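You operate a simulated robot arm through the tools that you are given. There is no shell and no other tool. Be economical: measure what you need, move in short steps, check, and stop when the job is done.

Carry out the task below with a simulated two-armed robot. There is one attempt and no reset: what you move stays moved.

Task
Put one of the black relays from the top of the teal-legged table on the top of the grey-legged table. Fetch the red lead reel and stand it on the top of the teal-legged table. Press the maroon trainer start button three times. Stack the carton marked "clips" from the top of the wooden work bench on top of the carton that says "valves". Put the red fuse on the top of the white shelf away in the inside of the white spares tray. Put the bottle that says "steering oil" from the top of the white shelf on the blue cover plate and the bottle labelled "clutch fluid" on the low bookcase top. Put the can marked "GRADE 30" from the red tool cabinet top on the top of the wooden work bench. Do these in any order. Set down upright: red lead reel, bottle, can.
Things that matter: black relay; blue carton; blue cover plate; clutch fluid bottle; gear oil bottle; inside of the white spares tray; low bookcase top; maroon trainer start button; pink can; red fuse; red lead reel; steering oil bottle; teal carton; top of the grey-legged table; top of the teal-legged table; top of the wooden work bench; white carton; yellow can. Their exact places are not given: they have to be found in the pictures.

The check looks at the end state, three seconds after you hand in, the way a careful person would. Anything else that was tipped, shoved, dropped, spilled or broken makes it a failure. Lids that push on must go on centred and level and be pressed home; caps that screw on are set level and turned clockwise until they are tight.

Robot
Two 7-joint arms with two-finger parallel grippers on one trunk, on a base that drives. Base frame: it is fixed to the floor where the robot stands at the start and does not move with it; the origin is under the middle of the robot, x ahead of it, y to its left, z up. Units: mm, degrees, N and s.
The left shoulder is at the start at [-82, 119, 851], the right one opposite. With the tool pointing down near the work surface each hand reaches from about 180 to 600 mm from the robot's upright axis, wherever it stands, measured 20 degrees to its own side. Places, roughly: black relay [750, 250, 750]; blue carton, teal carton, white carton [5750, -6750, 1000]; blue cover plate (8x11x1 cm) [3100, -6900, 900]; clutch fluid bottle, gear oil bottle, steering oil [3500, -7000, 1000]; inside of the white spares tray (24x15 cm) [-800, -860, 740]; low bookcase top [8100, -5800, 1000]; maroon trainer start button [5000, -5000, 700]; pink can, yellow can [8000, -5000, 1000]; red fuse [3500, -7000, 1000]; red lead reel (6x8x20 cm) [-900, -300, 800]; top of the grey-legged table [900, -2600, 800]; top of the teal-legged table [700, 300, 800]; top of the wooden work bench [6300, -6800, 800]. Payload 3.43 kg a hand.
The tool frame of a hand sits at the grasp point between the pads (the TCP): z along the fingers, y along the line on which they close. The tips reach 30 mm beyond it. The gripper opens to 94 mm. The fingers are 28 mm wide and 10 mm thick; the gripper's body (50 by 96 mm) begins 55 mm behind the TCP.
Orientation is that of the tool frame in the base frame, as [roll, pitch, yaw] about the fixed x, y, z axes, in that order (R = Rz(yaw) Ry(pitch) Rx(roll)). With the fingers straight down and closing along the base's y, the tool's x points along the base's -x, its y along +y and its z along -z.

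Tools
- The arms move only by the tool move_arm. It takes "left_rows", "right_rows" or both (then of equal length, played together; a hand with none holds still); each is a list of rows, each a list of 7 numbers: the gripper command, from -1 (fully open) to 1 (shut), values between in proportion, then the shift along the base's x, y, z in units of 500 mm (1.0 is 500 mm), then the turn, a rotation vector about the base's x, y, z in units of 60 degrees (1.0 is 60 degrees). In form: [[hand, tx, ty, tz, wx, wy, wz], ...]. A call has 1 to 10 rows; each row is the pose to reach, as a shift and turn from the pose commanded when the call began. A call with a number of a shift or a turn outside -1 to 1 is refused whole. Rows are played at 5 a second. More than 50 mm and 8.6 degrees between two rows, or a gripper value outside its range, and nothing of the call is played. Where a pose cannot be reached the arm comes as near as it can. A force on the tool above 40 N (or 10 N above the force at the start of the call, whichever is more), or a blocked arm, ends the call early, and 0.2 s more pass. Each finger travels about 153 mm/s and halts on what it meets, pressing with about 42 N; the grip force reading is that of the motor and also rises with nothing between the fingers. The clock runs only during rows and for 0.2 s after the last one: add rows that repeat a pose to give the fingers time. It gives the time, the measured TCP pose, the force on the tool (base axes), the opening and the grip force at its end, in the units of the frame above (readings bear some noise), with the torque about the TCP (base axes, N m) and any sound that the robot's microphone picked up, and new pictures: "show" is both (left out), scene, wrist or none (wrist: the cameras of the hands that moved).
- Cameras (640 x 400 px; columns grow to the right, rows downward): "scene" is now at [-14.5, -46.4, 1537.4]; the picture's right is [-0.84, -0.55, 0.00], its down [-0.51, 0.78, -0.36] and it looks along [0.20, -0.30, -0.93] (base axes); focal length 214 px, centre (320, 200). "left" rides on the left gripper at [76, -14, -102] in its tool frame; the picture's right is [0.18, 0.98, 0.00], its down [-0.75, 0.14, -0.64] and it looks along [-0.63, 0.12, 0.77] (tool axes); focal length 243 px, centre (320, 200). "right" rides on the right gripper at [76, 14, -102] in its tool frame; the picture's right is [-0.18, 0.98, 0.00], its down [-0.75, -0.14, -0.64] and it looks along [-0.63, -0.12, 0.77] (tool axes); focal length 243 px, centre (320, 200).
- raise_lower(by): slides the trunk up (or, below 0, down) by that many mm; the arms and the scene camera ride with it, the base frame stays. It gives what a move gives, with no picture.
- steer(legs): drives the robot by 1 to 6 legs, each [ahead, left, turn to the left] in mm, mm and degrees, along the robot's own axes; the way and the turn of a leg run together, so that a leg with both is an arc; at most 1500 mm and 180 degrees a leg. The arms and the cameras ride along, it lands a little off, and it stops where it bumps. It gives what a move gives, and a new picture of the scene camera.
- pan_tilt(pan, tilt): turns the head with the scene camera to pan (to the left, within 143 degrees either way) and tilt (down, from -29 to 69), counted from straight ahead of the robot. It gives what a move gives, and a new picture of the scene camera.
- locate(camera, pixels): there is no depth. For up to 12 entries [column, row, z] of the newest picture of that camera ("zoom" is the newest enlarged one), the place [x, y] in the base frame at which the ray of that pixel passes the height z, good to about 2 mm. The clock stands still meanwhile.
- close_up(camera, box): a new picture of the part [left, top, right, bottom] of that camera's present view, enlarged. The clock stands still meanwhile.
- hand_in(): hands the job in; it is judged then, once.

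Go step by step. Measure first, check grasps and placings, and put right what went wrong. The budget is 145 turns and 260 pictures, counting those below and the enlarged ones. Unless the task says otherwise, let go and move clear before handing in, and close with one line.

The tools are called after "Call:" as name(argument=value, ...) on one line, values as JSON. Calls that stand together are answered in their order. move_arm: Moves the arms, as the interface text tells. Its arguments: {"type":"object","properties":{"left_rows":{"type":"array"},"right_rows":{"type":"array"},"show":{"type":"string","enum":["both","scene","wrist","none"]}},"required":[]} The other tools are called the same way: raise_lower (by) slides the trunk up or down; steer (legs) drives the base; pan_tilt (pan, tilt) turns the head that bears the scene camera; locate (camera, pixels) gives the place at which the rays of pixels pass given heights; close_up (camera, box) takes an enlarged picture of a part of a camera's view; hand_in () hands the job in.

At the start:

```text
time: 0.0
left_tcp_pos: [350.6, 97.0, 1065.5]
left_tool_rot: [180.0, 0.0, 180.0]
left_force: [0.6, -0.2, 0.5]
left_ft_torque: [0.04, -0.01, -0.02]
left_gripper_width: 94.2
left_grasp_force: 0.0
right_tcp_pos: [329.6, -151.4, 1084.1]
right_tool_rot: [180.0, 0.0, -180.0]
right_force: [-1.2, 0.4, 0.2]
right_ft_torque: [-0.03, -0.03, 0.01]
right_gripper_width: 94.0
right_grasp_force: 0.2
trunk travel left (down, up): [-275.0, 60.0]
robot x, y, heading: [-1.1, -0.7, -0.0]
head pan, tilt: [-56.8, 68.8]
```

scene: 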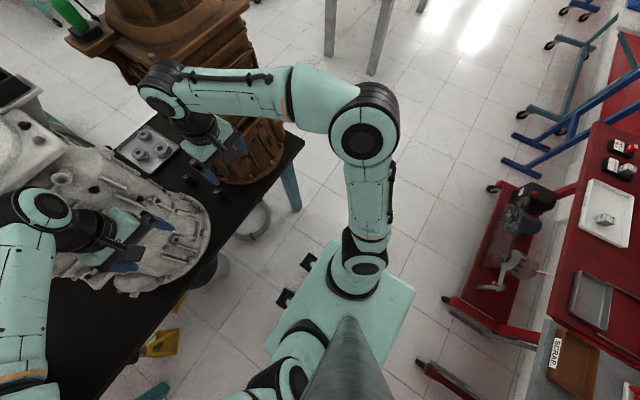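
right: 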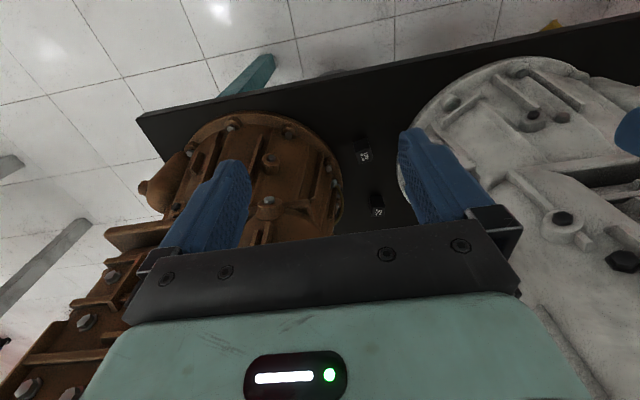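
left: 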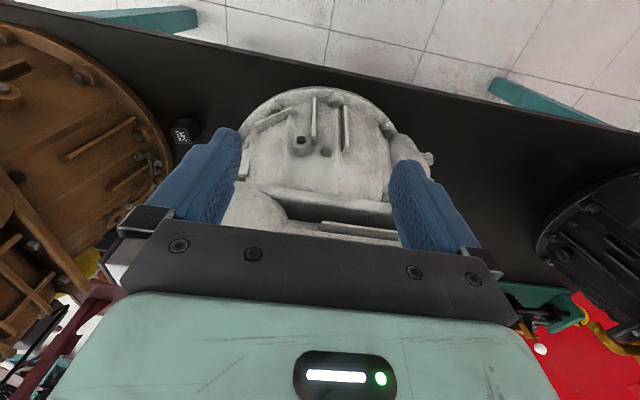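

The pictures show the teal-legged table ahead, with two black relays between the brown and white castings. I turn the head to see the table straight ahead.

Call:
pan_tilt(pan=0, tilt=45)

Call:
pan_tilt(pan=-140, tilt=35)

Call:
pan_tilt(pan=140, tilt=35)

```text
time: 1.3
left_tcp_pos: [350.3, 97.2, 1065.1]
left_tool_rot: [180.0, 0.0, -179.9]
left_force: [0.3, 0.8, 0.0]
left_ft_torque: [0.0, 0.04, -0.02]
left_gripper_width: 93.9
left_grasp_force: 0.1
right_tcp_pos: [330.5, -152.9, 1085.6]
right_tool_rot: [-179.9, 0.0, 180.0]
right_force: [0.0, -0.4, -0.3]
right_ft_torque: [0.02, 0.02, 0.0]
right_gripper_width: 93.9
right_grasp_force: 0.0
trunk travel left (down, up): [-275.0, 60.0]
robot x, y, heading: [3.5, 1.4, -0.4]
head pan, tilt: [0.0, 45.0]
```

scene: 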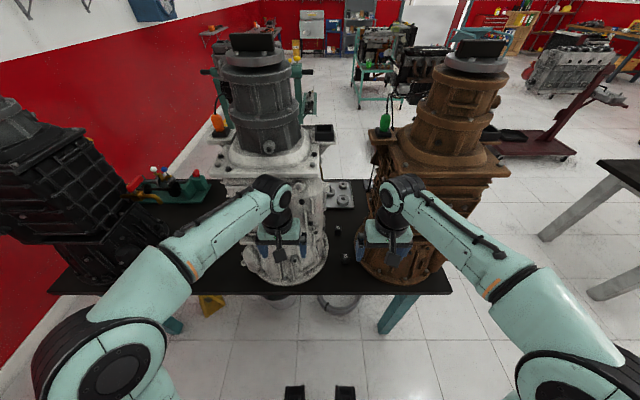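

```text
time: 3.5
left_tcp_pos: [350.6, 97.4, 1064.8]
left_tool_rot: [-180.0, 0.0, -180.0]
left_force: [-0.1, -0.1, 0.6]
left_ft_torque: [-0.02, 0.01, 0.0]
left_gripper_width: 94.1
left_grasp_force: 0.1
right_tcp_pos: [329.5, -151.9, 1085.1]
right_tool_rot: [179.9, 0.0, 180.0]
right_force: [0.2, -0.3, -0.4]
right_ft_torque: [-0.03, 0.03, -0.04]
right_gripper_width: 94.2
right_grasp_force: 0.2
trunk travel left (down, up): [-275.0, 60.0]
robot x, y, heading: [-0.8, 1.3, -0.1]
head pan, tilt: [-140.0, 35.0]
```

scene: 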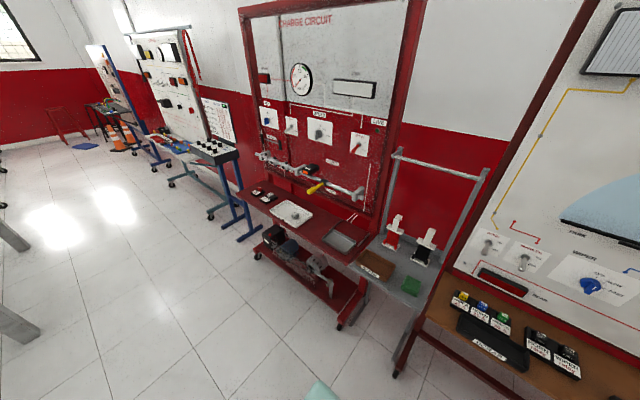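

```text
time: 7.3
left_tcp_pos: [349.4, 96.4, 1064.5]
left_tool_rot: [-179.9, 0.0, 180.0]
left_force: [-0.2, 0.0, 0.7]
left_ft_torque: [0.01, 0.0, 0.01]
left_gripper_width: 93.9
left_grasp_force: 0.1
right_tcp_pos: [328.9, -153.3, 1084.4]
right_tool_rot: [-180.0, 0.0, -180.0]
right_force: [0.6, 0.7, 0.3]
right_ft_torque: [-0.01, 0.03, -0.02]
right_gripper_width: 94.1
right_grasp_force: 0.0
trunk travel left (down, up): [-275.0, 60.0]
robot x, y, heading: [1.9, -0.9, 0.0]
head pan, tilt: [140.0, 35.0]
```

scene: 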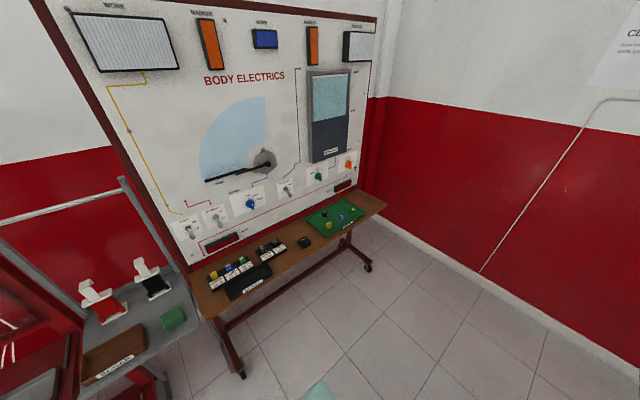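

The reel (red, near pixel (103,300)) stands on the grey cart behind. I look ahead again with the wrist views in mind and enlarge the table.

Call:
pan_tilt(pan=0, tilt=50)

Call:
close_up(camera="scene", box=[240, 120, 480, 270])

Call:
close_up(camera="scene", box=[40, 100, 280, 250])

```text
time: 9.6
left_tcp_pos: [350.5, 96.6, 1064.3]
left_tool_rot: [179.9, 0.1, 180.0]
left_force: [0.2, 1.3, -0.4]
left_ft_torque: [-0.02, 0.0, 0.03]
left_gripper_width: 94.1
left_grasp_force: 0.1
right_tcp_pos: [329.3, -153.2, 1085.0]
right_tool_rot: [-180.0, 0.0, 180.0]
right_force: [0.7, -0.2, 0.7]
right_ft_torque: [0.02, -0.03, 0.04]
right_gripper_width: 93.9
right_grasp_force: 0.1
trunk travel left (down, up): [-275.0, 60.0]
robot x, y, heading: [-1.9, -0.4, -0.0]
head pan, tilt: [0.0, 50.0]
```

scene: 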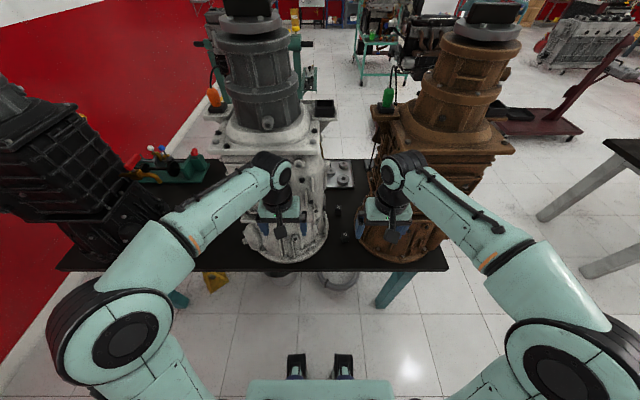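

```text
2.67 times, centred on (360, 195) of scene
```

zoom: 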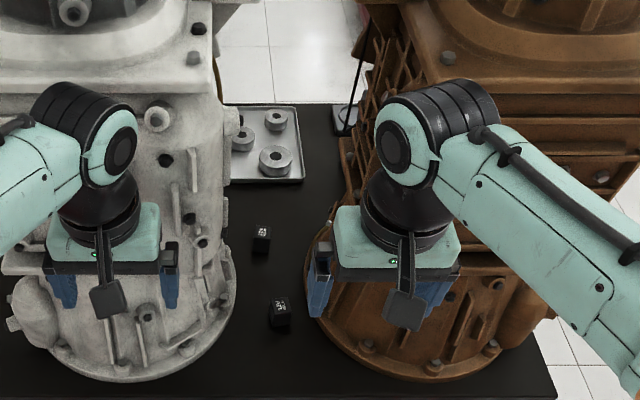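

```text
2.67 times, centred on (160, 175) of scene
```

zoom: 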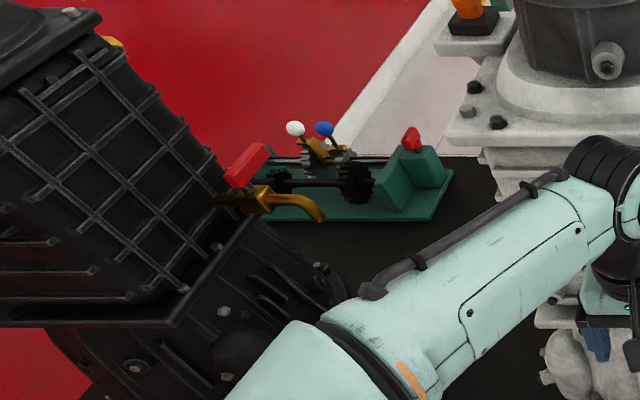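

Relays are at scene pixels (338,209) and (345,237). I locate them, the table edge and a free spot (212,225) at several heights.

Call:
locate(camera="scene", pixels=[[338, 209, 750], [345, 237, 750], [338, 209, 780], [345, 237, 780], [340, 270, 750], [450, 270, 750], [60, 270, 750], [215, 215, 750], [215, 258, 750], [312, 235, 750], [364, 232, 750]])

Call:
locate(camera="left", pixels=[[183, 130, 750], [183, 130, 780], [183, 130, 720], [183, 130, 820]])

Call:
locate(camera="right", pixels=[[363, 148, 750], [363, 148, 780], [363, 148, 720], [363, 148, 820], [377, 204, 720], [377, 204, 750], [377, 204, 780]])

```text
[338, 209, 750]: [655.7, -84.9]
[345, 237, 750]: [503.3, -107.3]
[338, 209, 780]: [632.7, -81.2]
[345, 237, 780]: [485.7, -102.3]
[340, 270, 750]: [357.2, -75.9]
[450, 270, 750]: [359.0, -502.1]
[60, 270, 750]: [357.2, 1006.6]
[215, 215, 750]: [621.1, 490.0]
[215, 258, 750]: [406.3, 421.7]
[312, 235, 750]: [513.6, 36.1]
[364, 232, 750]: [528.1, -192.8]
```

```text
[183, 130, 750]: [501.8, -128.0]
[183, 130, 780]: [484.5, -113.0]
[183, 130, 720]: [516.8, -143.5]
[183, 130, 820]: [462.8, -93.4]
```

```text
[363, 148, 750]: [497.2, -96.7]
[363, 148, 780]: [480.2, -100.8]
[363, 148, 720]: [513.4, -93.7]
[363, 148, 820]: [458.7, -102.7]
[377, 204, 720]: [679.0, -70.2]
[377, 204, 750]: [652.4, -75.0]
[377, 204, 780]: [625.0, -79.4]
```

Triangulating, relay 2 sits near (475,-101), top about z 795. I move the right hand above it and look, leaving the turn for later.

Call:
move_arm(right_rows=[[-1, 0.073, 0.026, -0.02, 0, 0, 0], [-1, 0.146, 0.052, -0.05, 0, 0, 0], [-1, 0.22, 0.078, -0.1, 0, 0, 0], [-1, 0.292, 0.104, -0.17, 0, 0, 0], [-1, 0.292, 0.104, -0.17, 0, 0, 0]])

Call:
close_up(camera="right", box=[120, 50, 520, 300])

```text
refused: row 4 steps farther than a row can; nothing moved
```

```text
1.60 times, centred on (320, 175) of right
```

zoom: 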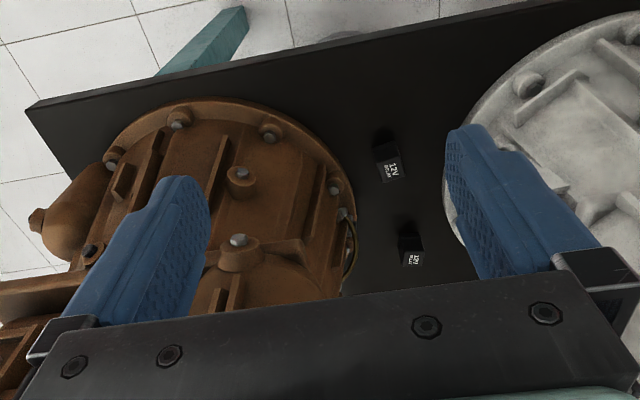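

The near relay has more room on the robot's side of the castings. I repeat the approach with finer rows, turning the tool part way.

Call:
move_arm(right_rows=[[-1, 0.06, 0.02, -0.035, 0, 0, 0.13], [-1, 0.12, 0.04, -0.07, 0, 0, 0.26], [-1, 0.18, 0.06, -0.105, 0, 0, 0.39], [-1, 0.24, 0.08, -0.14, 0, 0, 0.52], [-1, 0.292, 0.104, -0.17, 0, 0, 0.65], [-1, 0.292, 0.104, -0.17, 0, 0, 0.75], [-1, 0.292, 0.104, -0.17, 0, 0, 0.88], [-1, 0.292, 0.104, -0.17, 0, 0, 1.0], [-1, 0.292, 0.104, -0.17, 0, 0, 1.0]])

Call:
close_up(camera="scene", box=[240, 120, 480, 270])

```text
time: 11.6
left_tcp_pos: [350.4, 98.0, 1064.4]
left_tool_rot: [-180.0, 0.0, 179.9]
left_force: [0.1, 0.1, 0.5]
left_ft_torque: [-0.01, 0.04, 0.01]
left_gripper_width: 94.1
left_grasp_force: 0.1
right_tcp_pos: [474.3, -101.6, 1000.1]
right_tool_rot: [179.9, 0.0, -119.9]
right_force: [0.1, 0.7, 0.2]
right_ft_torque: [0.01, -0.03, 0.01]
right_gripper_width: 94.1
right_grasp_force: 0.1
trunk travel left (down, up): [-275.0, 60.0]
robot x, y, heading: [0.6, -2.1, -0.1]
head pan, tilt: [0.0, 50.0]
```

scene: 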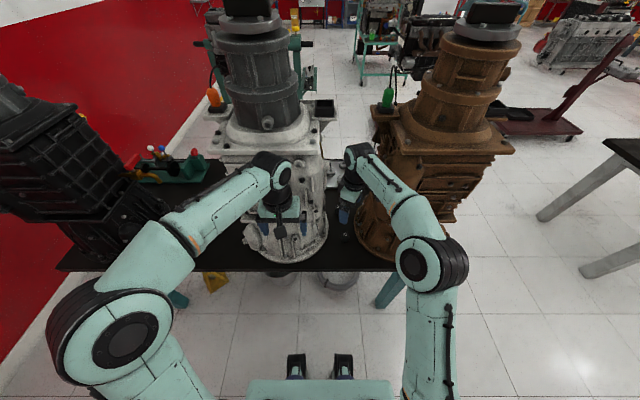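
right: 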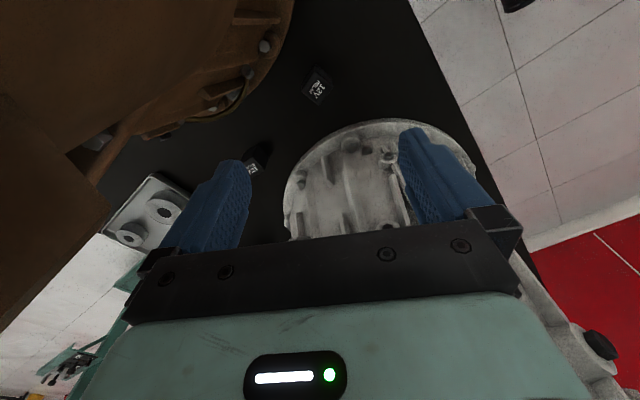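

```text
2.67 times, centred on (360, 195) of scene
```

zoom: 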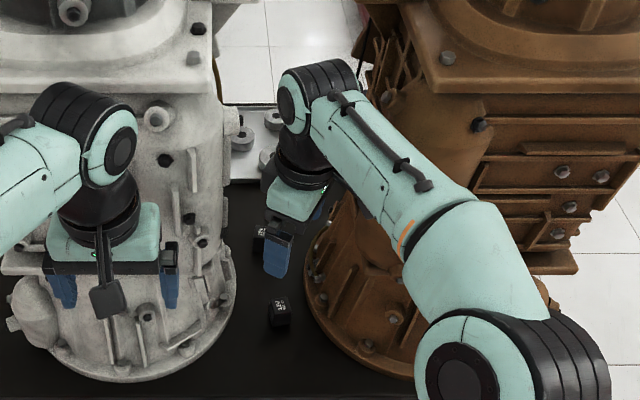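

The near relay is at (316,87) in the turned wrist view. I locate it to refine place and height.

Call:
close_up(camera="right", box=[240, 40, 400, 140])

Call:
locate(camera="right", pixels=[[316, 87, 740], [316, 87, 760], [316, 87, 780], [316, 87, 800]])

Call:
locate(camera="scene", pixels=[[345, 237, 740], [345, 237, 760], [345, 237, 780], [345, 237, 800]])

```text
4.00 times, centred on (320, 90) of right
```

zoom: 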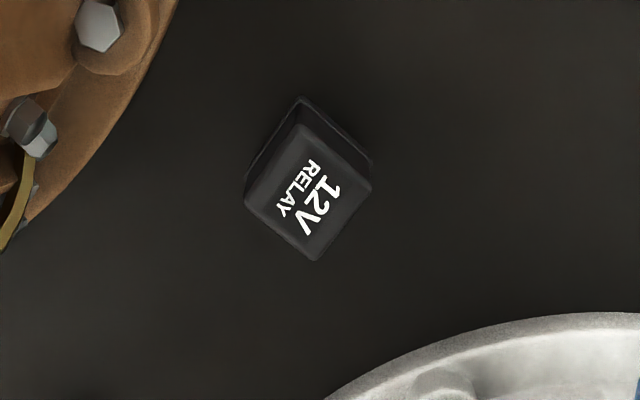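

```text
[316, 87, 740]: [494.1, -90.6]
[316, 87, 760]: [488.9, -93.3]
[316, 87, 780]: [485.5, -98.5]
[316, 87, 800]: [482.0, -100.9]
```

```text
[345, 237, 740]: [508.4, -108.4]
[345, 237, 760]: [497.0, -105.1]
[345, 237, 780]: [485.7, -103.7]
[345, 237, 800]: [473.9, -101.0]
```

Rays agree near z 782 at (485,-101). I locate the top-face corners to get size and yaw.

Call:
locate(camera="zoom", pixels=[[302, 125, 782], [372, 188, 782], [315, 260, 782], [245, 203, 782], [302, 97, 755], [370, 162, 755]])

```text
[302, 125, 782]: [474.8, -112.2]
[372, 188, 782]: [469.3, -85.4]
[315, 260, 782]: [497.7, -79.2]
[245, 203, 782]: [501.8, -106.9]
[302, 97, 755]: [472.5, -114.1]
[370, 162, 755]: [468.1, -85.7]
```

The relay top is a 28 mm square centred (486,-96), yawed 11°. I check the rim positions of both castings to choose the closing direction.

Call:
locate(camera="zoom", pixels=[[30, 218, 790], [110, 130, 790], [170, 20, 790], [330, 395, 790], [420, 350, 790], [560, 318, 790]])

Call:
locate(camera="scene", pixels=[[357, 225, 790], [356, 234, 790], [365, 246, 790], [328, 232, 790], [325, 244, 790], [326, 215, 790]])

```text
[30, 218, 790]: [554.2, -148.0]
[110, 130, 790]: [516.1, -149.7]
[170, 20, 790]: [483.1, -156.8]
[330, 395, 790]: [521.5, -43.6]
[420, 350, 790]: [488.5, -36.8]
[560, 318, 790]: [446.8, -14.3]
```

```text
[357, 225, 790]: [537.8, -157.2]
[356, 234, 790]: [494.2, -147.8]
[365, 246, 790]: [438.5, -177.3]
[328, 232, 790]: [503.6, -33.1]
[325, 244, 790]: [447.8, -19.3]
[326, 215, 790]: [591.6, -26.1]
```

The gap between rims at the relay is about 117 mm (y −152 to −35), so closing along y (yaw −169°) fits with the camera on the robot's side. I turn back and lower to z 860.

Call:
move_arm(right_rows=[[-0.3, 0.022, 0.01, 0, 0, 0, -0.13], [-0.3, 0.022, 0.01, 0, 0, 0, -0.26], [-0.3, 0.022, 0.01, 0, 0, 0, -0.39], [-0.3, 0.022, 0.01, -0.02, 0, 0, -0.52], [-0.3, 0.022, 0.01, -0.08, 0, 0, -0.65], [-0.3, 0.022, 0.01, -0.16, 0, 0, -0.78], [-0.3, 0.022, 0.01, -0.24, 0, 0, -0.817], [-0.3, 0.022, 0.01, -0.28, 0, 0, -0.817], [-0.3, 0.022, 0.01, -0.28, 0, 0, -0.817]], show="wrist")

```text
time: 13.6
left_tcp_pos: [350.6, 97.2, 1065.3]
left_tool_rot: [-180.0, 0.0, -180.0]
left_force: [0.3, 0.5, 0.6]
left_ft_torque: [0.03, -0.02, -0.02]
left_gripper_width: 93.9
left_grasp_force: 0.1
right_tcp_pos: [486.4, -95.8, 860.7]
right_tool_rot: [-179.9, 0.1, -169.2]
right_force: [-0.2, 0.3, 0.7]
right_ft_torque: [0.02, -0.03, 0.0]
right_gripper_width: 61.3
right_grasp_force: 0.1
trunk travel left (down, up): [-275.0, 60.0]
robot x, y, heading: [1.0, -0.1, 0.0]
head pan, tilt: [0.0, 50.0]
```

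right: 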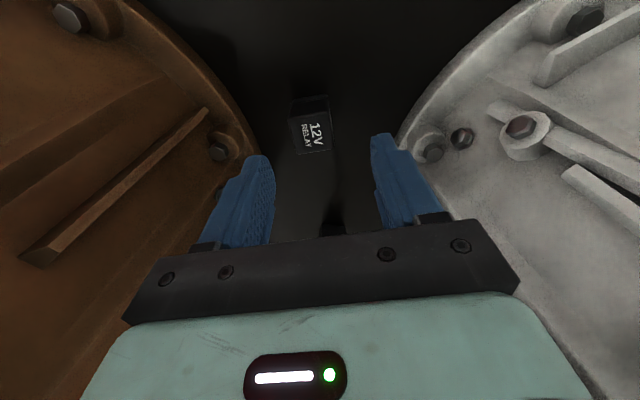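

The relay at (312,125) is lined up between the fingers with yaw matched. I check the centre and descend.

Call:
locate(camera="right", pixels=[[312, 133, 782], [290, 117, 782], [330, 113, 782], [297, 153, 782], [331, 150, 782], [290, 95, 755]])

Call:
move_arm(right_rows=[[-0.3, 0, 0, -0.06, 0, 0, 0], [-0.3, 0, 0, -0.12, 0, 0, 0], [-0.3, 0, 0, -0.144, 0, 0, 0], [-0.3, 0, 0, -0.144, 0, 0, 0]], show="wrist")

```text
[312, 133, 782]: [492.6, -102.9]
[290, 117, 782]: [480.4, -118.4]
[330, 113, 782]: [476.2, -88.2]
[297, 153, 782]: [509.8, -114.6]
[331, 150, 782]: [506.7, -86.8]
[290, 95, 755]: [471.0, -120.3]
```

```text
time: 14.3
left_tcp_pos: [348.7, 96.3, 1066.6]
left_tool_rot: [179.9, 0.1, -179.9]
left_force: [0.6, 0.8, -1.2]
left_ft_torque: [-0.03, 0.01, 0.0]
left_gripper_width: 94.3
left_grasp_force: 0.1
right_tcp_pos: [485.9, -96.6, 799.0]
right_tool_rot: [180.0, 0.2, -169.2]
right_force: [-4.0, -1.9, 2.7]
right_ft_torque: [0.08, -0.27, -0.01]
right_gripper_width: 61.0
right_grasp_force: 0.1
trunk travel left (down, up): [-275.0, 60.0]
robot x, y, heading: [-0.8, -2.8, 0.2]
head pan, tilt: [0.0, 50.0]
stopped in row 3 (right hand): the force on the tool passed its limit at 48 N (the readings are from after the stop); the commanded pose is now the measured one
```

right: 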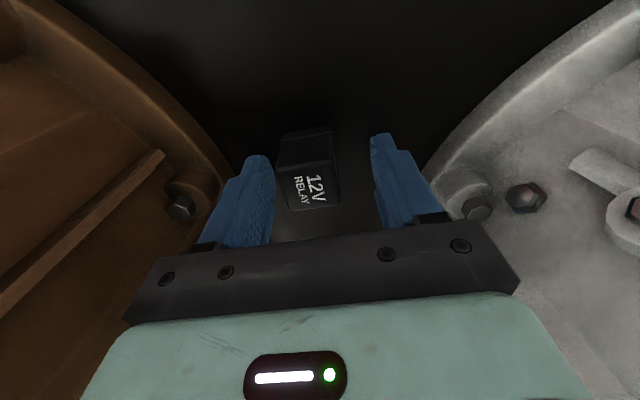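

Tips touched at z≈769, so that is the table top. I relocate the relay with its true top height (~797).

Call:
locate(camera="right", pixels=[[277, 165, 797], [333, 160, 797], [289, 211, 797], [340, 203, 797], [277, 165, 790], [340, 203, 790], [281, 135, 769], [331, 130, 769]])

```text
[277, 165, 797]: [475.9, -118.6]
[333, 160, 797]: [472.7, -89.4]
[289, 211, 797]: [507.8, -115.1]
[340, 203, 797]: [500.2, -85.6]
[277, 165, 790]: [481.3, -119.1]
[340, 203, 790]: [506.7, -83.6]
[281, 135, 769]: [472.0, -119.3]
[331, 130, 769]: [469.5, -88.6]
```

The relay centre is (489,−102); I raise 4 mm, shift −5 mm in y, +3 in x, close and lift.

Call:
move_arm(right_rows=[[-0.3, 0.006, -0.01, 0.008, 0, 0, 0], [-0.3, 0.006, -0.01, 0.008, 0, 0, 0], [1, 0.006, -0.01, 0.008, 0, 0, 0], [1, 0.006, -0.01, 0.008, 0, 0, 0], [1, 0.006, -0.01, 0.008, 0, 0, 0], [1, 0, -0.01, 0.07, 0, 0, 0], [1, 0, -0.01, 0.16, 0, 0, 0], [1, 0, -0.01, 0.25, 0, 0, 0], [1, 0, -0.01, 0.34, 0, 0, 0]], show="wrist")

```text
time: 16.4
left_tcp_pos: [350.0, 96.9, 1066.1]
left_tool_rot: [-180.0, 0.0, 179.9]
left_force: [-0.4, 0.7, -0.1]
left_ft_torque: [0.03, -0.01, -0.02]
left_gripper_width: 93.9
left_grasp_force: 0.0
right_tcp_pos: [487.8, -100.3, 968.7]
right_tool_rot: [180.0, 0.3, -169.0]
right_force: [0.1, 0.5, -0.3]
right_ft_torque: [0.07, 0.0, 0.02]
right_gripper_width: 31.1
right_grasp_force: 42.0
trunk travel left (down, up): [-275.0, 60.0]
robot x, y, heading: [0.1, -2.1, 0.1]
head pan, tilt: [0.0, 50.0]
```

right: 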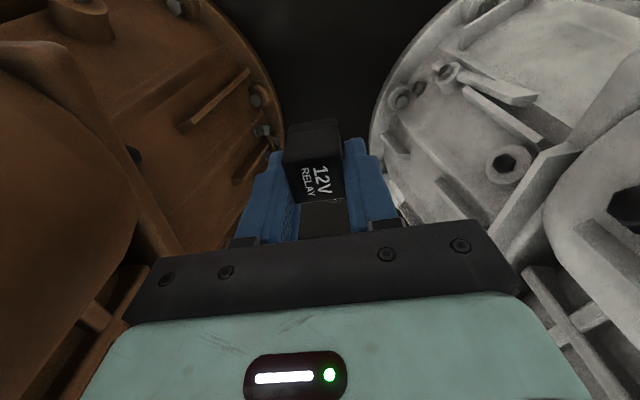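

The relay is held (31 mm). I tuck the right hand back, then back off and turn round toward the reel.

Call:
move_arm(right_rows=[[1, -0.08, -0.01, 0.03, 0, 0, 0], [1, -0.16, -0.03, 0.06, 0, 0, 0], [1, -0.24, -0.06, 0.09, 0, 0, 0], [1, -0.31, -0.1, 0.1, 0, 0, 0]], show="none")

Call:
steer(legs=[[-230, 0, 0], [0, 0, 180]])

```text
time: 17.4
left_tcp_pos: [349.2, 95.1, 1066.0]
left_tool_rot: [179.9, 0.0, 180.0]
left_force: [-0.8, 0.1, -0.2]
left_ft_torque: [-0.01, 0.0, -0.02]
left_gripper_width: 94.1
left_grasp_force: 0.0
right_tcp_pos: [331.2, -152.6, 1019.1]
right_tool_rot: [-179.9, 0.2, -169.0]
right_force: [-0.5, 0.2, -0.2]
right_ft_torque: [0.01, -0.02, -0.02]
right_gripper_width: 31.0
right_grasp_force: 41.9
trunk travel left (down, up): [-275.0, 60.0]
robot x, y, heading: [-2.1, -0.8, 0.2]
head pan, tilt: [0.0, 50.0]
```

```text
time: 26.5
left_tcp_pos: [-575.5, -104.3, 1064.0]
left_tool_rot: [-180.0, 0.0, 1.3]
left_force: [-0.6, 0.6, 0.3]
left_ft_torque: [-0.01, -0.02, 0.01]
left_gripper_width: 94.1
left_grasp_force: 0.2
right_tcp_pos: [-562.8, 144.1, 1017.8]
right_tool_rot: [180.0, 0.2, 12.2]
right_force: [0.6, -0.3, 0.1]
right_ft_torque: [0.03, 0.02, 0.04]
right_gripper_width: 30.7
right_grasp_force: 41.9
trunk travel left (down, up): [-275.0, 60.0]
robot x, y, heading: [-230.3, -2.3, -178.8]
head pan, tilt: [0.0, 50.0]
```

scene: 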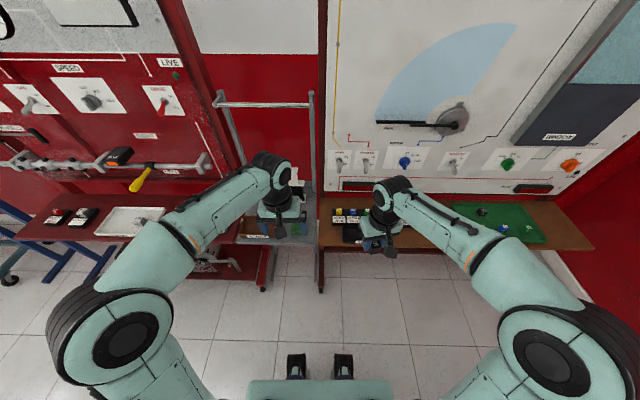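

The left hand hides the reel; I look through the left wrist camera and shift a bit left.

Call:
steer(legs=[[0, 130, -1.2]])

Call:
close_up(camera="left", box=[0, 0, 640, 400])

Call:
close_up(camera="scene", box=[160, 100, 400, 250])

```text
time: 28.3
left_tcp_pos: [-576.0, -227.4, 1066.0]
left_tool_rot: [180.0, 0.0, -0.1]
left_force: [0.2, 0.4, -0.6]
left_ft_torque: [0.01, -0.02, 0.02]
left_gripper_width: 94.4
left_grasp_force: 0.2
right_tcp_pos: [-557.1, 21.0, 1017.8]
right_tool_rot: [-179.9, 0.2, 10.8]
right_force: [-0.3, -1.3, -0.9]
right_ft_torque: [0.01, 0.02, 0.0]
right_gripper_width: 30.6
right_grasp_force: 42.6
trunk travel left (down, up): [-275.0, 60.0]
robot x, y, heading: [-228.2, -129.2, 180.1]
head pan, tilt: [0.0, 50.0]
```

scene: 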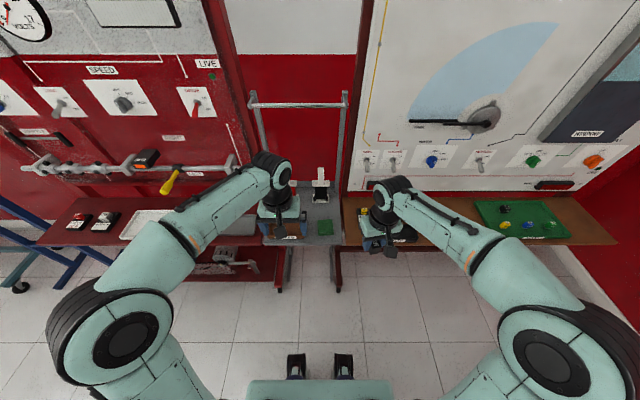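

```text
1.00 times, centred on (320, 200) of left (not enlarged: the box is as wide or as high as the picture)
```

zoom: 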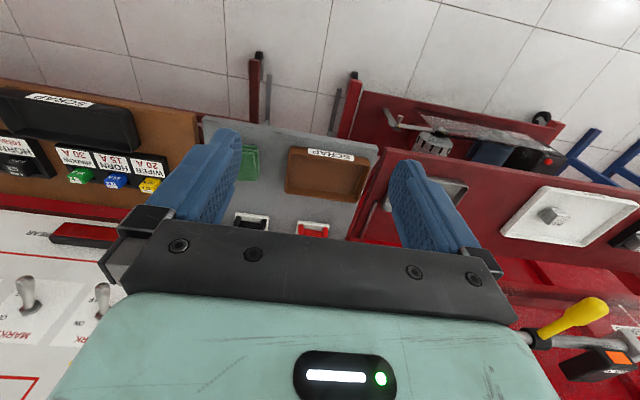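

```text
2.67 times, centred on (280, 175) of scene
```

zoom: 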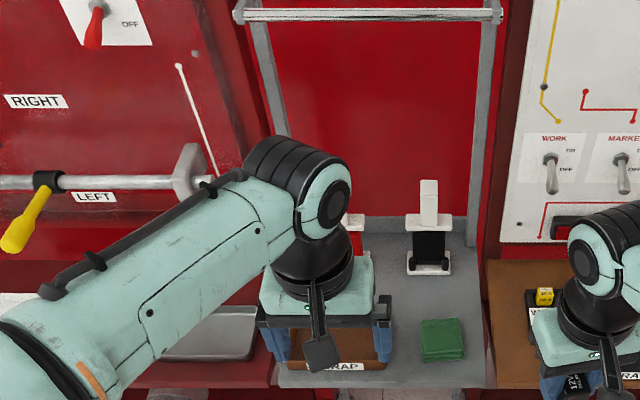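

The red reel peeks behind the left hand at wrist pixel (312,228). I swing the left hand aside to see it in the scene view.

Call:
move_arm(left_rows=[[-1, 0.02, -0.09, 0, 0, 0, 0], [-1, 0.04, -0.18, 0, 0, 0, 0], [-1, 0.06, -0.27, 0, 0, 0, 0], [-1, 0.06, -0.34, 0, 0, 0, 0], [-1, 0.06, -0.34, 0, 0, 0, 0]], show="none")

Call:
close_up(camera="scene", box=[200, 120, 400, 245])

Call:
close_up(camera="left", box=[0, 50, 400, 300])

```text
time: 29.5
left_tcp_pos: [-546.4, -396.7, 1064.3]
left_tool_rot: [-179.9, 0.0, -0.1]
left_force: [0.1, 0.0, -0.2]
left_ft_torque: [0.02, 0.03, -0.02]
left_gripper_width: 94.0
left_grasp_force: 0.0
right_tcp_pos: [-558.5, 21.3, 1018.0]
right_tool_rot: [179.9, 0.3, 10.9]
right_force: [-0.6, 1.1, -0.5]
right_ft_torque: [-0.05, -0.01, -0.02]
right_gripper_width: 30.8
right_grasp_force: 41.7
trunk travel left (down, up): [-275.0, 60.0]
robot x, y, heading: [-228.8, -126.8, 179.9]
head pan, tilt: [0.0, 50.0]
```

```text
3.20 times, centred on (300, 182) of scene
```

zoom: 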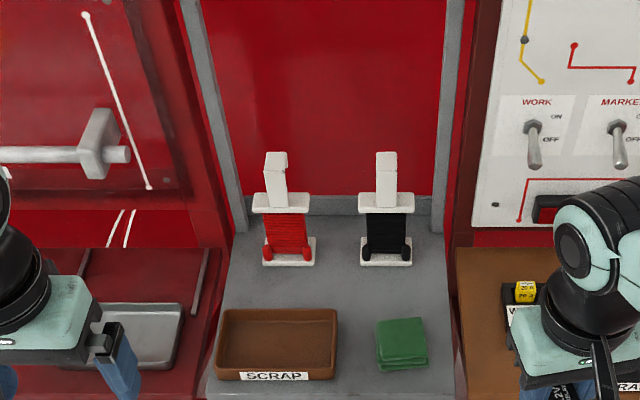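

```text
1.60 times, centred on (200, 175) of left
```

zoom: 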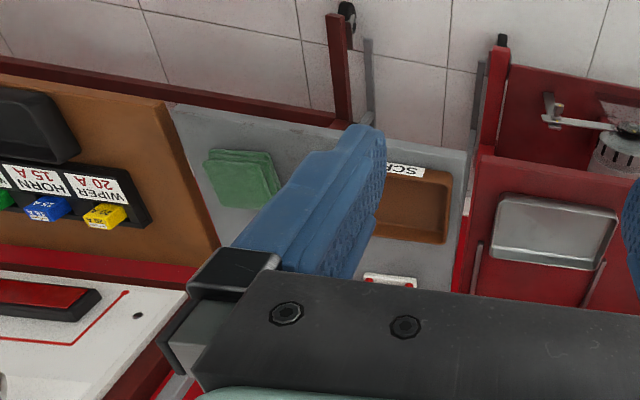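

Now the red reel is clear: base front at zoom (290,266), handle top near (275,155). I triangulate the shelf height with the green cloth corner and find the reel.

Call:
locate(camera="scene", pixels=[[318.4, 236.2, 700], [318.4, 236.2, 750], [318.4, 236.2, 800], [281, 203, 750], [298, 203, 750], [281, 203, 790], [298, 203, 790], [286, 170, 950], [286, 170, 900], [290, 170, 950]])

Call:
locate(camera="zoom", pixels=[[268, 152, 700], [268, 152, 750], [268, 152, 800], [390, 278, 750], [390, 278, 800]])

Call:
close_up(camera="scene", box=[270, 160, 318, 190])

```text
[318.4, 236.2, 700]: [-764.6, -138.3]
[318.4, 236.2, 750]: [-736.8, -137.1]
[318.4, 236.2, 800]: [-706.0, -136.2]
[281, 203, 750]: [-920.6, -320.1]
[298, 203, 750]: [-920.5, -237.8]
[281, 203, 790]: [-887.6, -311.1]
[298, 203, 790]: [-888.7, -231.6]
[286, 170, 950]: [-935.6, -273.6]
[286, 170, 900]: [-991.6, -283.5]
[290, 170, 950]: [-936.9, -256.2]
```

```text
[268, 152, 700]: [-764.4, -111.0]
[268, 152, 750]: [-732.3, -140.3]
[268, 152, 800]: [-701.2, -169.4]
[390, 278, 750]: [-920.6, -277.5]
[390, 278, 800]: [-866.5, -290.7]
```

```text
13.33 times, centred on (294, 175) of scene
```

zoom: 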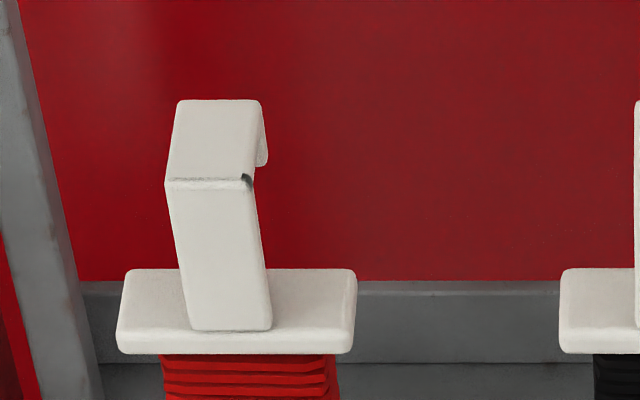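

The cloth top is at z≈746, so the shelf is near 730; the reel base centre is near (−967,−283). I locate the handle corners and the upper flange.

Call:
locate(camera="zoom", pixels=[[165, 183, 930], [252, 183, 930], [180, 100, 930], [260, 100, 930], [235, 350, 840], [235, 350, 860], [235, 350, 820], [118, 340, 840], [352, 340, 840], [190, 328, 860], [270, 328, 860]])

Call:
locate(camera="scene", pixels=[[290, 203, 730], [278, 236, 730], [281, 203, 730], [298, 203, 730]])

```text
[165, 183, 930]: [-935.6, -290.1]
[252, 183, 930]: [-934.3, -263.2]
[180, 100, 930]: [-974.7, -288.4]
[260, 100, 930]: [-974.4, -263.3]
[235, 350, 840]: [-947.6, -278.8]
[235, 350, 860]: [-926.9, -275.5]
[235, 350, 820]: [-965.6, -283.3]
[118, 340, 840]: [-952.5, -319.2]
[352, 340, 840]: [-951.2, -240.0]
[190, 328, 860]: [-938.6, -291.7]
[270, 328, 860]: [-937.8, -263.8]
```

```text
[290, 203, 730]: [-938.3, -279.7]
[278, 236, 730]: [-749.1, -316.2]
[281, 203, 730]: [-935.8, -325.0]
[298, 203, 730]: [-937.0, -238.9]
```

Handle is about 28 mm wide in y at y≈−277, x −938…−975, top z≈925. I tuck both hands and drive ahead 220 mm.

Call:
move_arm(left_rows=[[-1, 0, 0.08, 0, 0, 0, 0], [-1, 0, 0.16, 0, 0, 0, 0], [-1, 0, 0.24, 0, 0, 0, 0], [-1, 0, 0.24, 0, 0, 0, 0]], right_rows=[[1, 0.07, 0, 0, 0, 0, 0], [1, 0.14, 0, 0, 0, 0, 0], [1, 0.2, 0, 0, 0, 0, 0], [1, 0.2, 0, 0, 0, 0, 0]], show="none")

Call:
steer(legs=[[220, 0, 0]])

Call:
close_up(camera="left", box=[120, 50, 520, 300])

```text
time: 30.5
left_tcp_pos: [-546.0, -275.3, 1064.1]
left_tool_rot: [179.9, 0.0, -0.2]
left_force: [0.2, -0.2, -0.2]
left_ft_torque: [0.03, 0.0, -0.02]
left_gripper_width: 93.9
left_grasp_force: 0.0
right_tcp_pos: [-459.7, 20.3, 1017.0]
right_tool_rot: [-180.0, 0.1, 10.8]
right_force: [0.6, -0.5, -0.7]
right_ft_torque: [-0.02, 0.01, 0.0]
right_gripper_width: 30.6
right_grasp_force: 42.5
trunk travel left (down, up): [-275.0, 60.0]
robot x, y, heading: [-222.8, -132.5, 180.0]
head pan, tilt: [0.0, 50.0]
```

```text
time: 32.1
left_tcp_pos: [-764.3, -276.4, 1064.7]
left_tool_rot: [180.0, 0.0, 0.0]
left_force: [0.1, 0.1, 0.2]
left_ft_torque: [0.0, -0.03, 0.02]
left_gripper_width: 93.9
left_grasp_force: 0.0
right_tcp_pos: [-679.7, 20.3, 1017.8]
right_tool_rot: [180.0, 0.2, 11.0]
right_force: [1.1, 0.3, -0.6]
right_ft_torque: [-0.01, 0.0, 0.01]
right_gripper_width: 30.9
right_grasp_force: 41.8
trunk travel left (down, up): [-275.0, 60.0]
robot x, y, heading: [-447.2, -131.2, -180.2]
head pan, tilt: [0.0, 50.0]
```

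scene: 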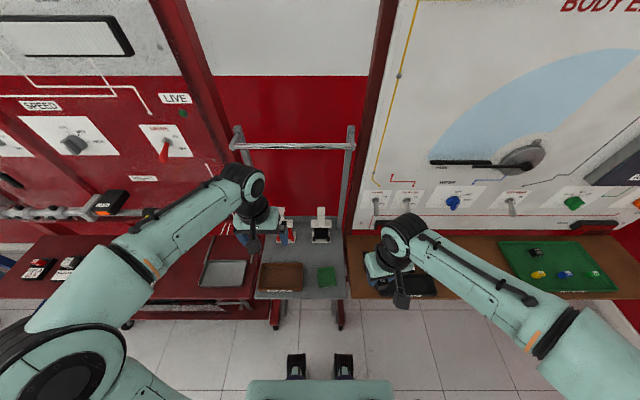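

```text
1.60 times, centred on (320, 175) of left
```

zoom: 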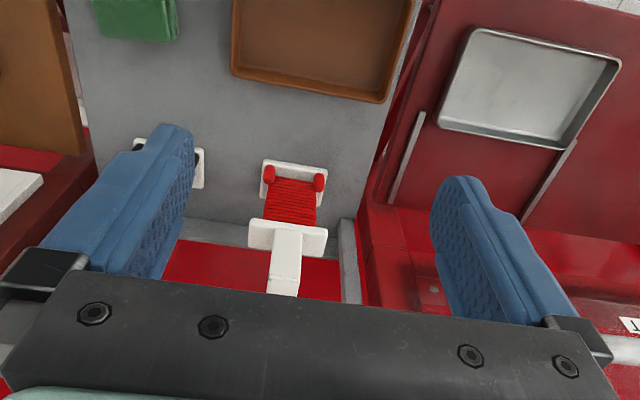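

The handle shows at wrist zoom (285,260) between the open fingers. I locate it to refine.

Call:
locate(camera="zoom", pixels=[[265, 160, 735], [326, 171, 735], [250, 220, 860], [328, 229, 860], [250, 220, 850], [328, 229, 850], [274, 229, 862], [302, 232, 862], [270, 275, 925], [301, 278, 925]])

Call:
locate(camera="scene", pixels=[[275, 245, 735], [281, 236, 850]])

Call:
close_up(camera="scene", box=[240, 190, 340, 252])

```text
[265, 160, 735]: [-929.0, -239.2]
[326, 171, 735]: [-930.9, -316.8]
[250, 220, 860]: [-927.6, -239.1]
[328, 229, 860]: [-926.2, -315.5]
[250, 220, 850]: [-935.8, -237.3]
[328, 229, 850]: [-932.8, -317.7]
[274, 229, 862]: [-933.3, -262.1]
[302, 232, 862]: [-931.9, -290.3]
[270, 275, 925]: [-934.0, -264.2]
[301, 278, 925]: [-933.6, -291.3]
```

```text
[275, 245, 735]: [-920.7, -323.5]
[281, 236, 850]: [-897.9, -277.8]
```

```text
6.40 times, centred on (290, 221) of scene
```

zoom: 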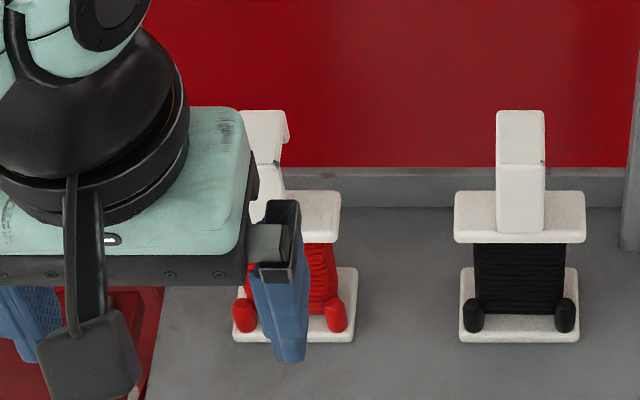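

Handle centre ≈ (−954,−277). I move above it at z 985, then descend to z 900.

Call:
move_arm(left_rows=[[-1, -0.09, 0, -0.03, 0, 0, 0], [-1, -0.18, 0, -0.06, 0, 0, 0], [-1, -0.27, 0, -0.1, 0, 0, 0], [-1, -0.35, 0, -0.14, 0, 0, 0], [-1, -0.382, 0, -0.16, 0, 0, 0], [-1, -0.382, 0, -0.16, 0, 0, 0]])

Call:
close_up(camera="scene", box=[240, 170, 340, 232])

```text
time: 33.8
left_tcp_pos: [-910.1, -271.3, 1010.8]
left_tool_rot: [-179.3, 2.5, -0.7]
left_force: [0.9, 0.4, -0.2]
left_ft_torque: [-0.02, 0.01, 0.02]
left_gripper_width: 94.1
left_grasp_force: 0.1
right_tcp_pos: [-637.7, 18.5, 1023.8]
right_tool_rot: [-179.6, 1.8, 11.4]
right_force: [-0.6, -0.4, 0.4]
right_ft_torque: [-0.03, 0.01, -0.01]
right_gripper_width: 31.2
right_grasp_force: 42.2
trunk travel left (down, up): [-275.0, 60.0]
robot x, y, heading: [-434.8, -130.9, -179.6]
head pan, tilt: [0.0, 50.0]
stopped in row 6 (left hand): the arm was blocked; the commanded pose is now the measured one
```

scene: 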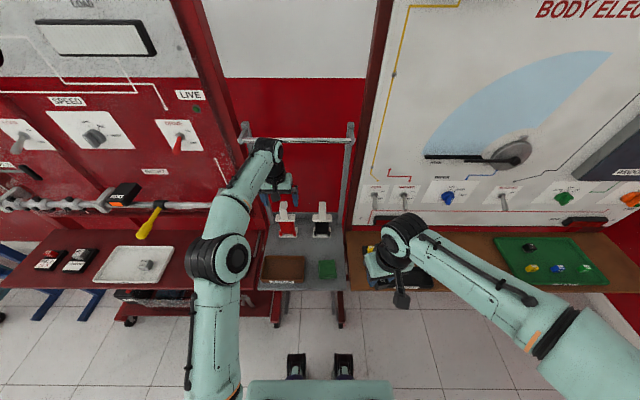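
left: 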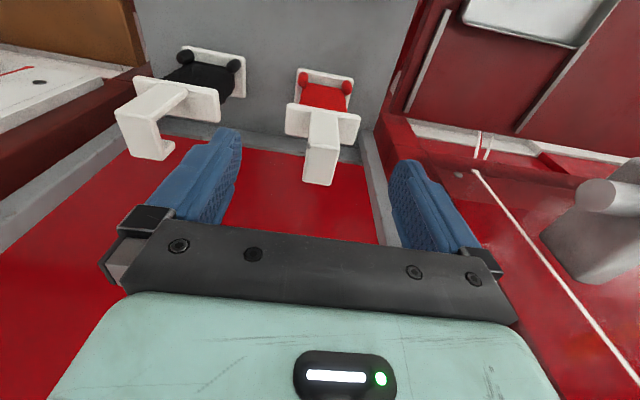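

```text
6.40 times, centred on (290, 201) of scene
```

zoom: 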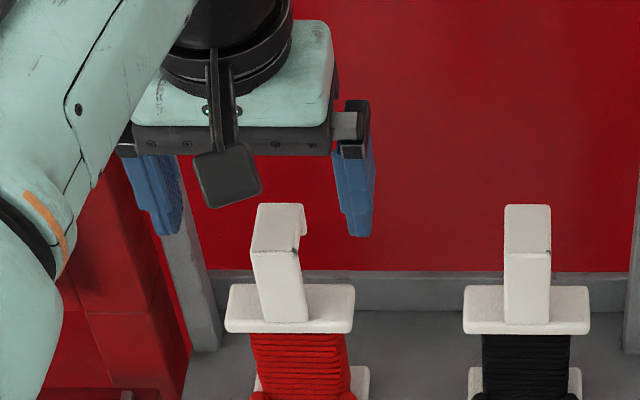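

The wrist met the cart's cross rail, so a vertical approach is blocked. I back off and tilt the fingers about 40° forward so the wrist stays on the robot's side of the rail.

Call:
move_arm(left_rows=[[-0.4, 0.04, -0.004, 0.01, 0, 0.0, 0], [-0.4, 0.1, -0.012, 0.01, 0, 0.12, 0.01], [-0.4, 0.1, -0.012, 0.01, 0, 0.25, 0.01], [-0.4, 0.1, -0.012, 0.01, 0, 0.38, 0.01], [-0.4, 0.1, -0.012, 0.0, 0, 0.51, 0.01], [-0.4, 0.08, -0.012, -0.03, 0, 0.625, 0.01], [-0.4, 0.06, -0.012, -0.058, 0, 0.625, 0.01], [-0.4, 0.06, -0.012, -0.058, 0, 0.625, 0.01]])

Call:
close_up(camera="scene", box=[240, 170, 340, 232])

```text
time: 35.5
left_tcp_pos: [-917.9, -279.2, 965.6]
left_tool_rot: [-179.8, 38.2, 0.2]
left_force: [0.2, -1.8, 0.3]
left_ft_torque: [0.04, -0.01, 0.03]
left_gripper_width: 65.9
left_grasp_force: 0.0
right_tcp_pos: [-671.4, 19.3, 1018.0]
right_tool_rot: [180.0, 0.2, 11.0]
right_force: [-0.7, -0.5, -0.5]
right_ft_torque: [0.0, -0.01, -0.01]
right_gripper_width: 31.1
right_grasp_force: 42.5
trunk travel left (down, up): [-275.0, 60.0]
robot x, y, heading: [-437.5, -130.1, -179.8]
head pan, tilt: [0.0, 50.0]
```

scene: 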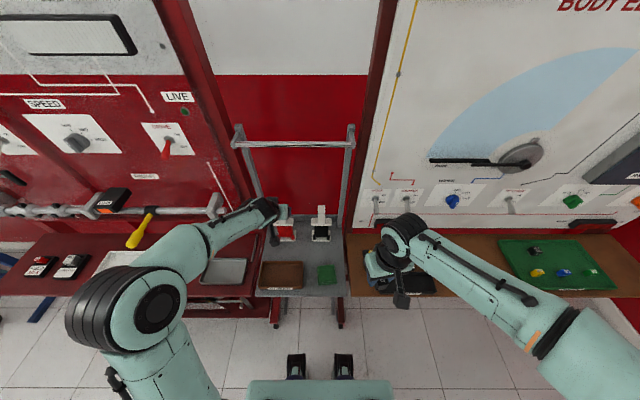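
left: 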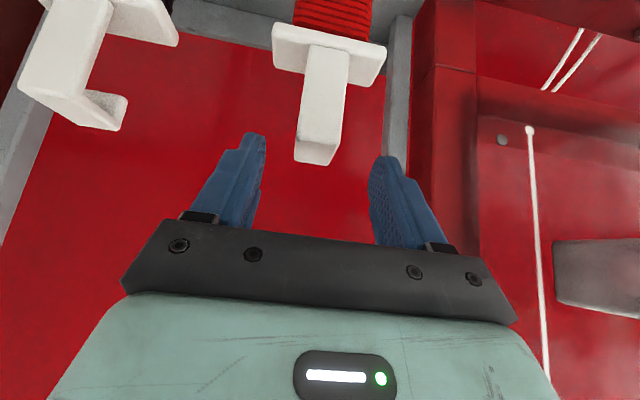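

```text
6.40 times, centred on (290, 201) of scene
```

zoom: 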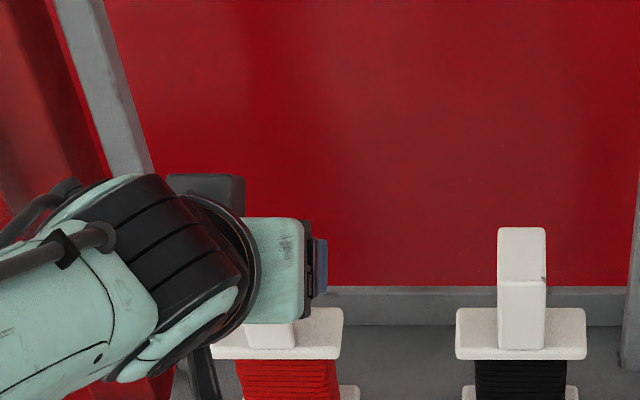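

The handle sits centred between the fingers (wrist px ~(318,110)). I slide down to the handle and close.

Call:
locate(camera="left", pixels=[[297, 150, 925], [341, 153, 925], [304, 45, 862], [349, 50, 862]])

Call:
move_arm(left_rows=[[-0.4, -0.027, 0.004, -0.061, 0, 0, 0], [-0.4, -0.054, 0.004, -0.118, 0, 0, 0], [-0.4, -0.054, 0.004, -0.118, 0, 0, 0]], show="wrist")

```text
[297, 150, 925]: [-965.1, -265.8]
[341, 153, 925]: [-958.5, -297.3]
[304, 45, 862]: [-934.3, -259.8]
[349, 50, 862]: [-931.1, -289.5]
```

```text
time: 36.4
left_tcp_pos: [-942.9, -276.7, 905.4]
left_tool_rot: [-179.7, 38.2, 0.3]
left_force: [-1.1, 0.0, 0.1]
left_ft_torque: [0.0, -0.01, 0.02]
left_gripper_width: 65.6
left_grasp_force: 0.1
right_tcp_pos: [-670.7, 20.8, 1018.2]
right_tool_rot: [-180.0, 0.3, 11.1]
right_force: [0.2, -0.4, -0.9]
right_ft_torque: [0.02, -0.01, 0.02]
right_gripper_width: 31.2
right_grasp_force: 41.3
trunk travel left (down, up): [-275.0, 60.0]
robot x, y, heading: [-434.5, -129.0, -179.5]
head pan, tilt: [0.0, 50.0]
```

left: 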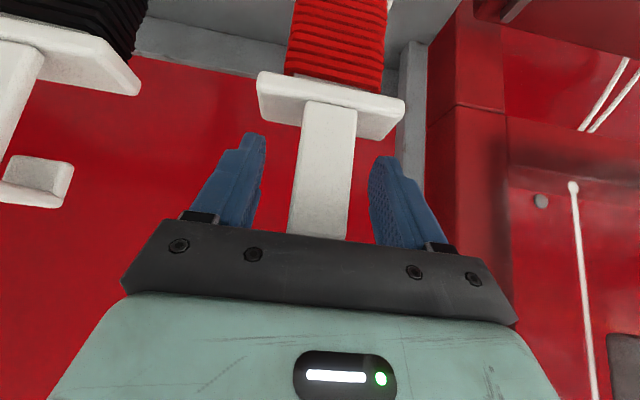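

The fingers straddle the handle. I close, wait, then lift and pull back.

Call:
move_arm(left_rows=[[1, 0, 0, 0, 0, 0, 0], [1, 0, 0, 0, 0, 0, 0], [1, 0, 0, 0, 0, 0, 0], [1, 0.01, 0, 0.05, 0, 0, 0], [1, 0.05, 0, 0.11, 0, 0, 0], [1, 0.12, 0, 0.15, 0, 0, 0], [1, 0.2, 0, 0.17, 0, 0, 0], [1, 0.28, 0, 0.17, 0, 0, 0], [1, 0.3, 0, 0.17, 0, 0, 0]])

```text
time: 38.4
left_tcp_pos: [-792.2, -278.6, 992.3]
left_tool_rot: [-179.7, 38.2, 0.3]
left_force: [0.0, -0.3, -1.5]
left_ft_torque: [0.0, -0.02, 0.01]
left_gripper_width: 31.9
left_grasp_force: 41.9
right_tcp_pos: [-670.1, 20.1, 1018.7]
right_tool_rot: [-180.0, 0.1, 11.1]
right_force: [0.5, 0.2, -1.1]
right_ft_torque: [0.0, 0.01, 0.0]
right_gripper_width: 30.8
right_grasp_force: 41.7
trunk travel left (down, up): [-275.0, 60.0]
robot x, y, heading: [-439.1, -133.2, -180.1]
head pan, tilt: [0.0, 50.0]
```

scene: 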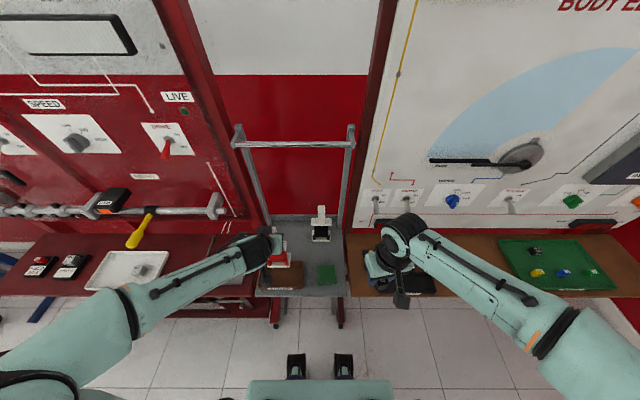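
left: 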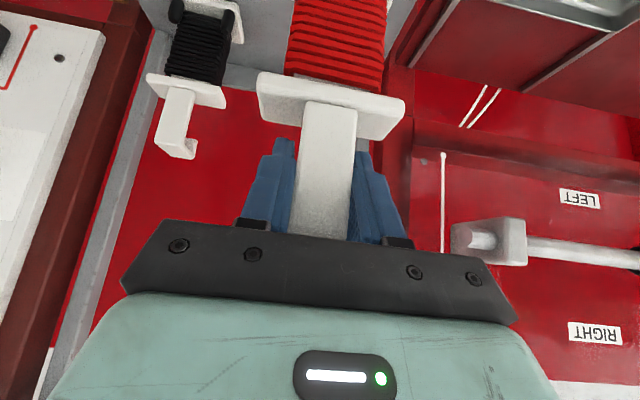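

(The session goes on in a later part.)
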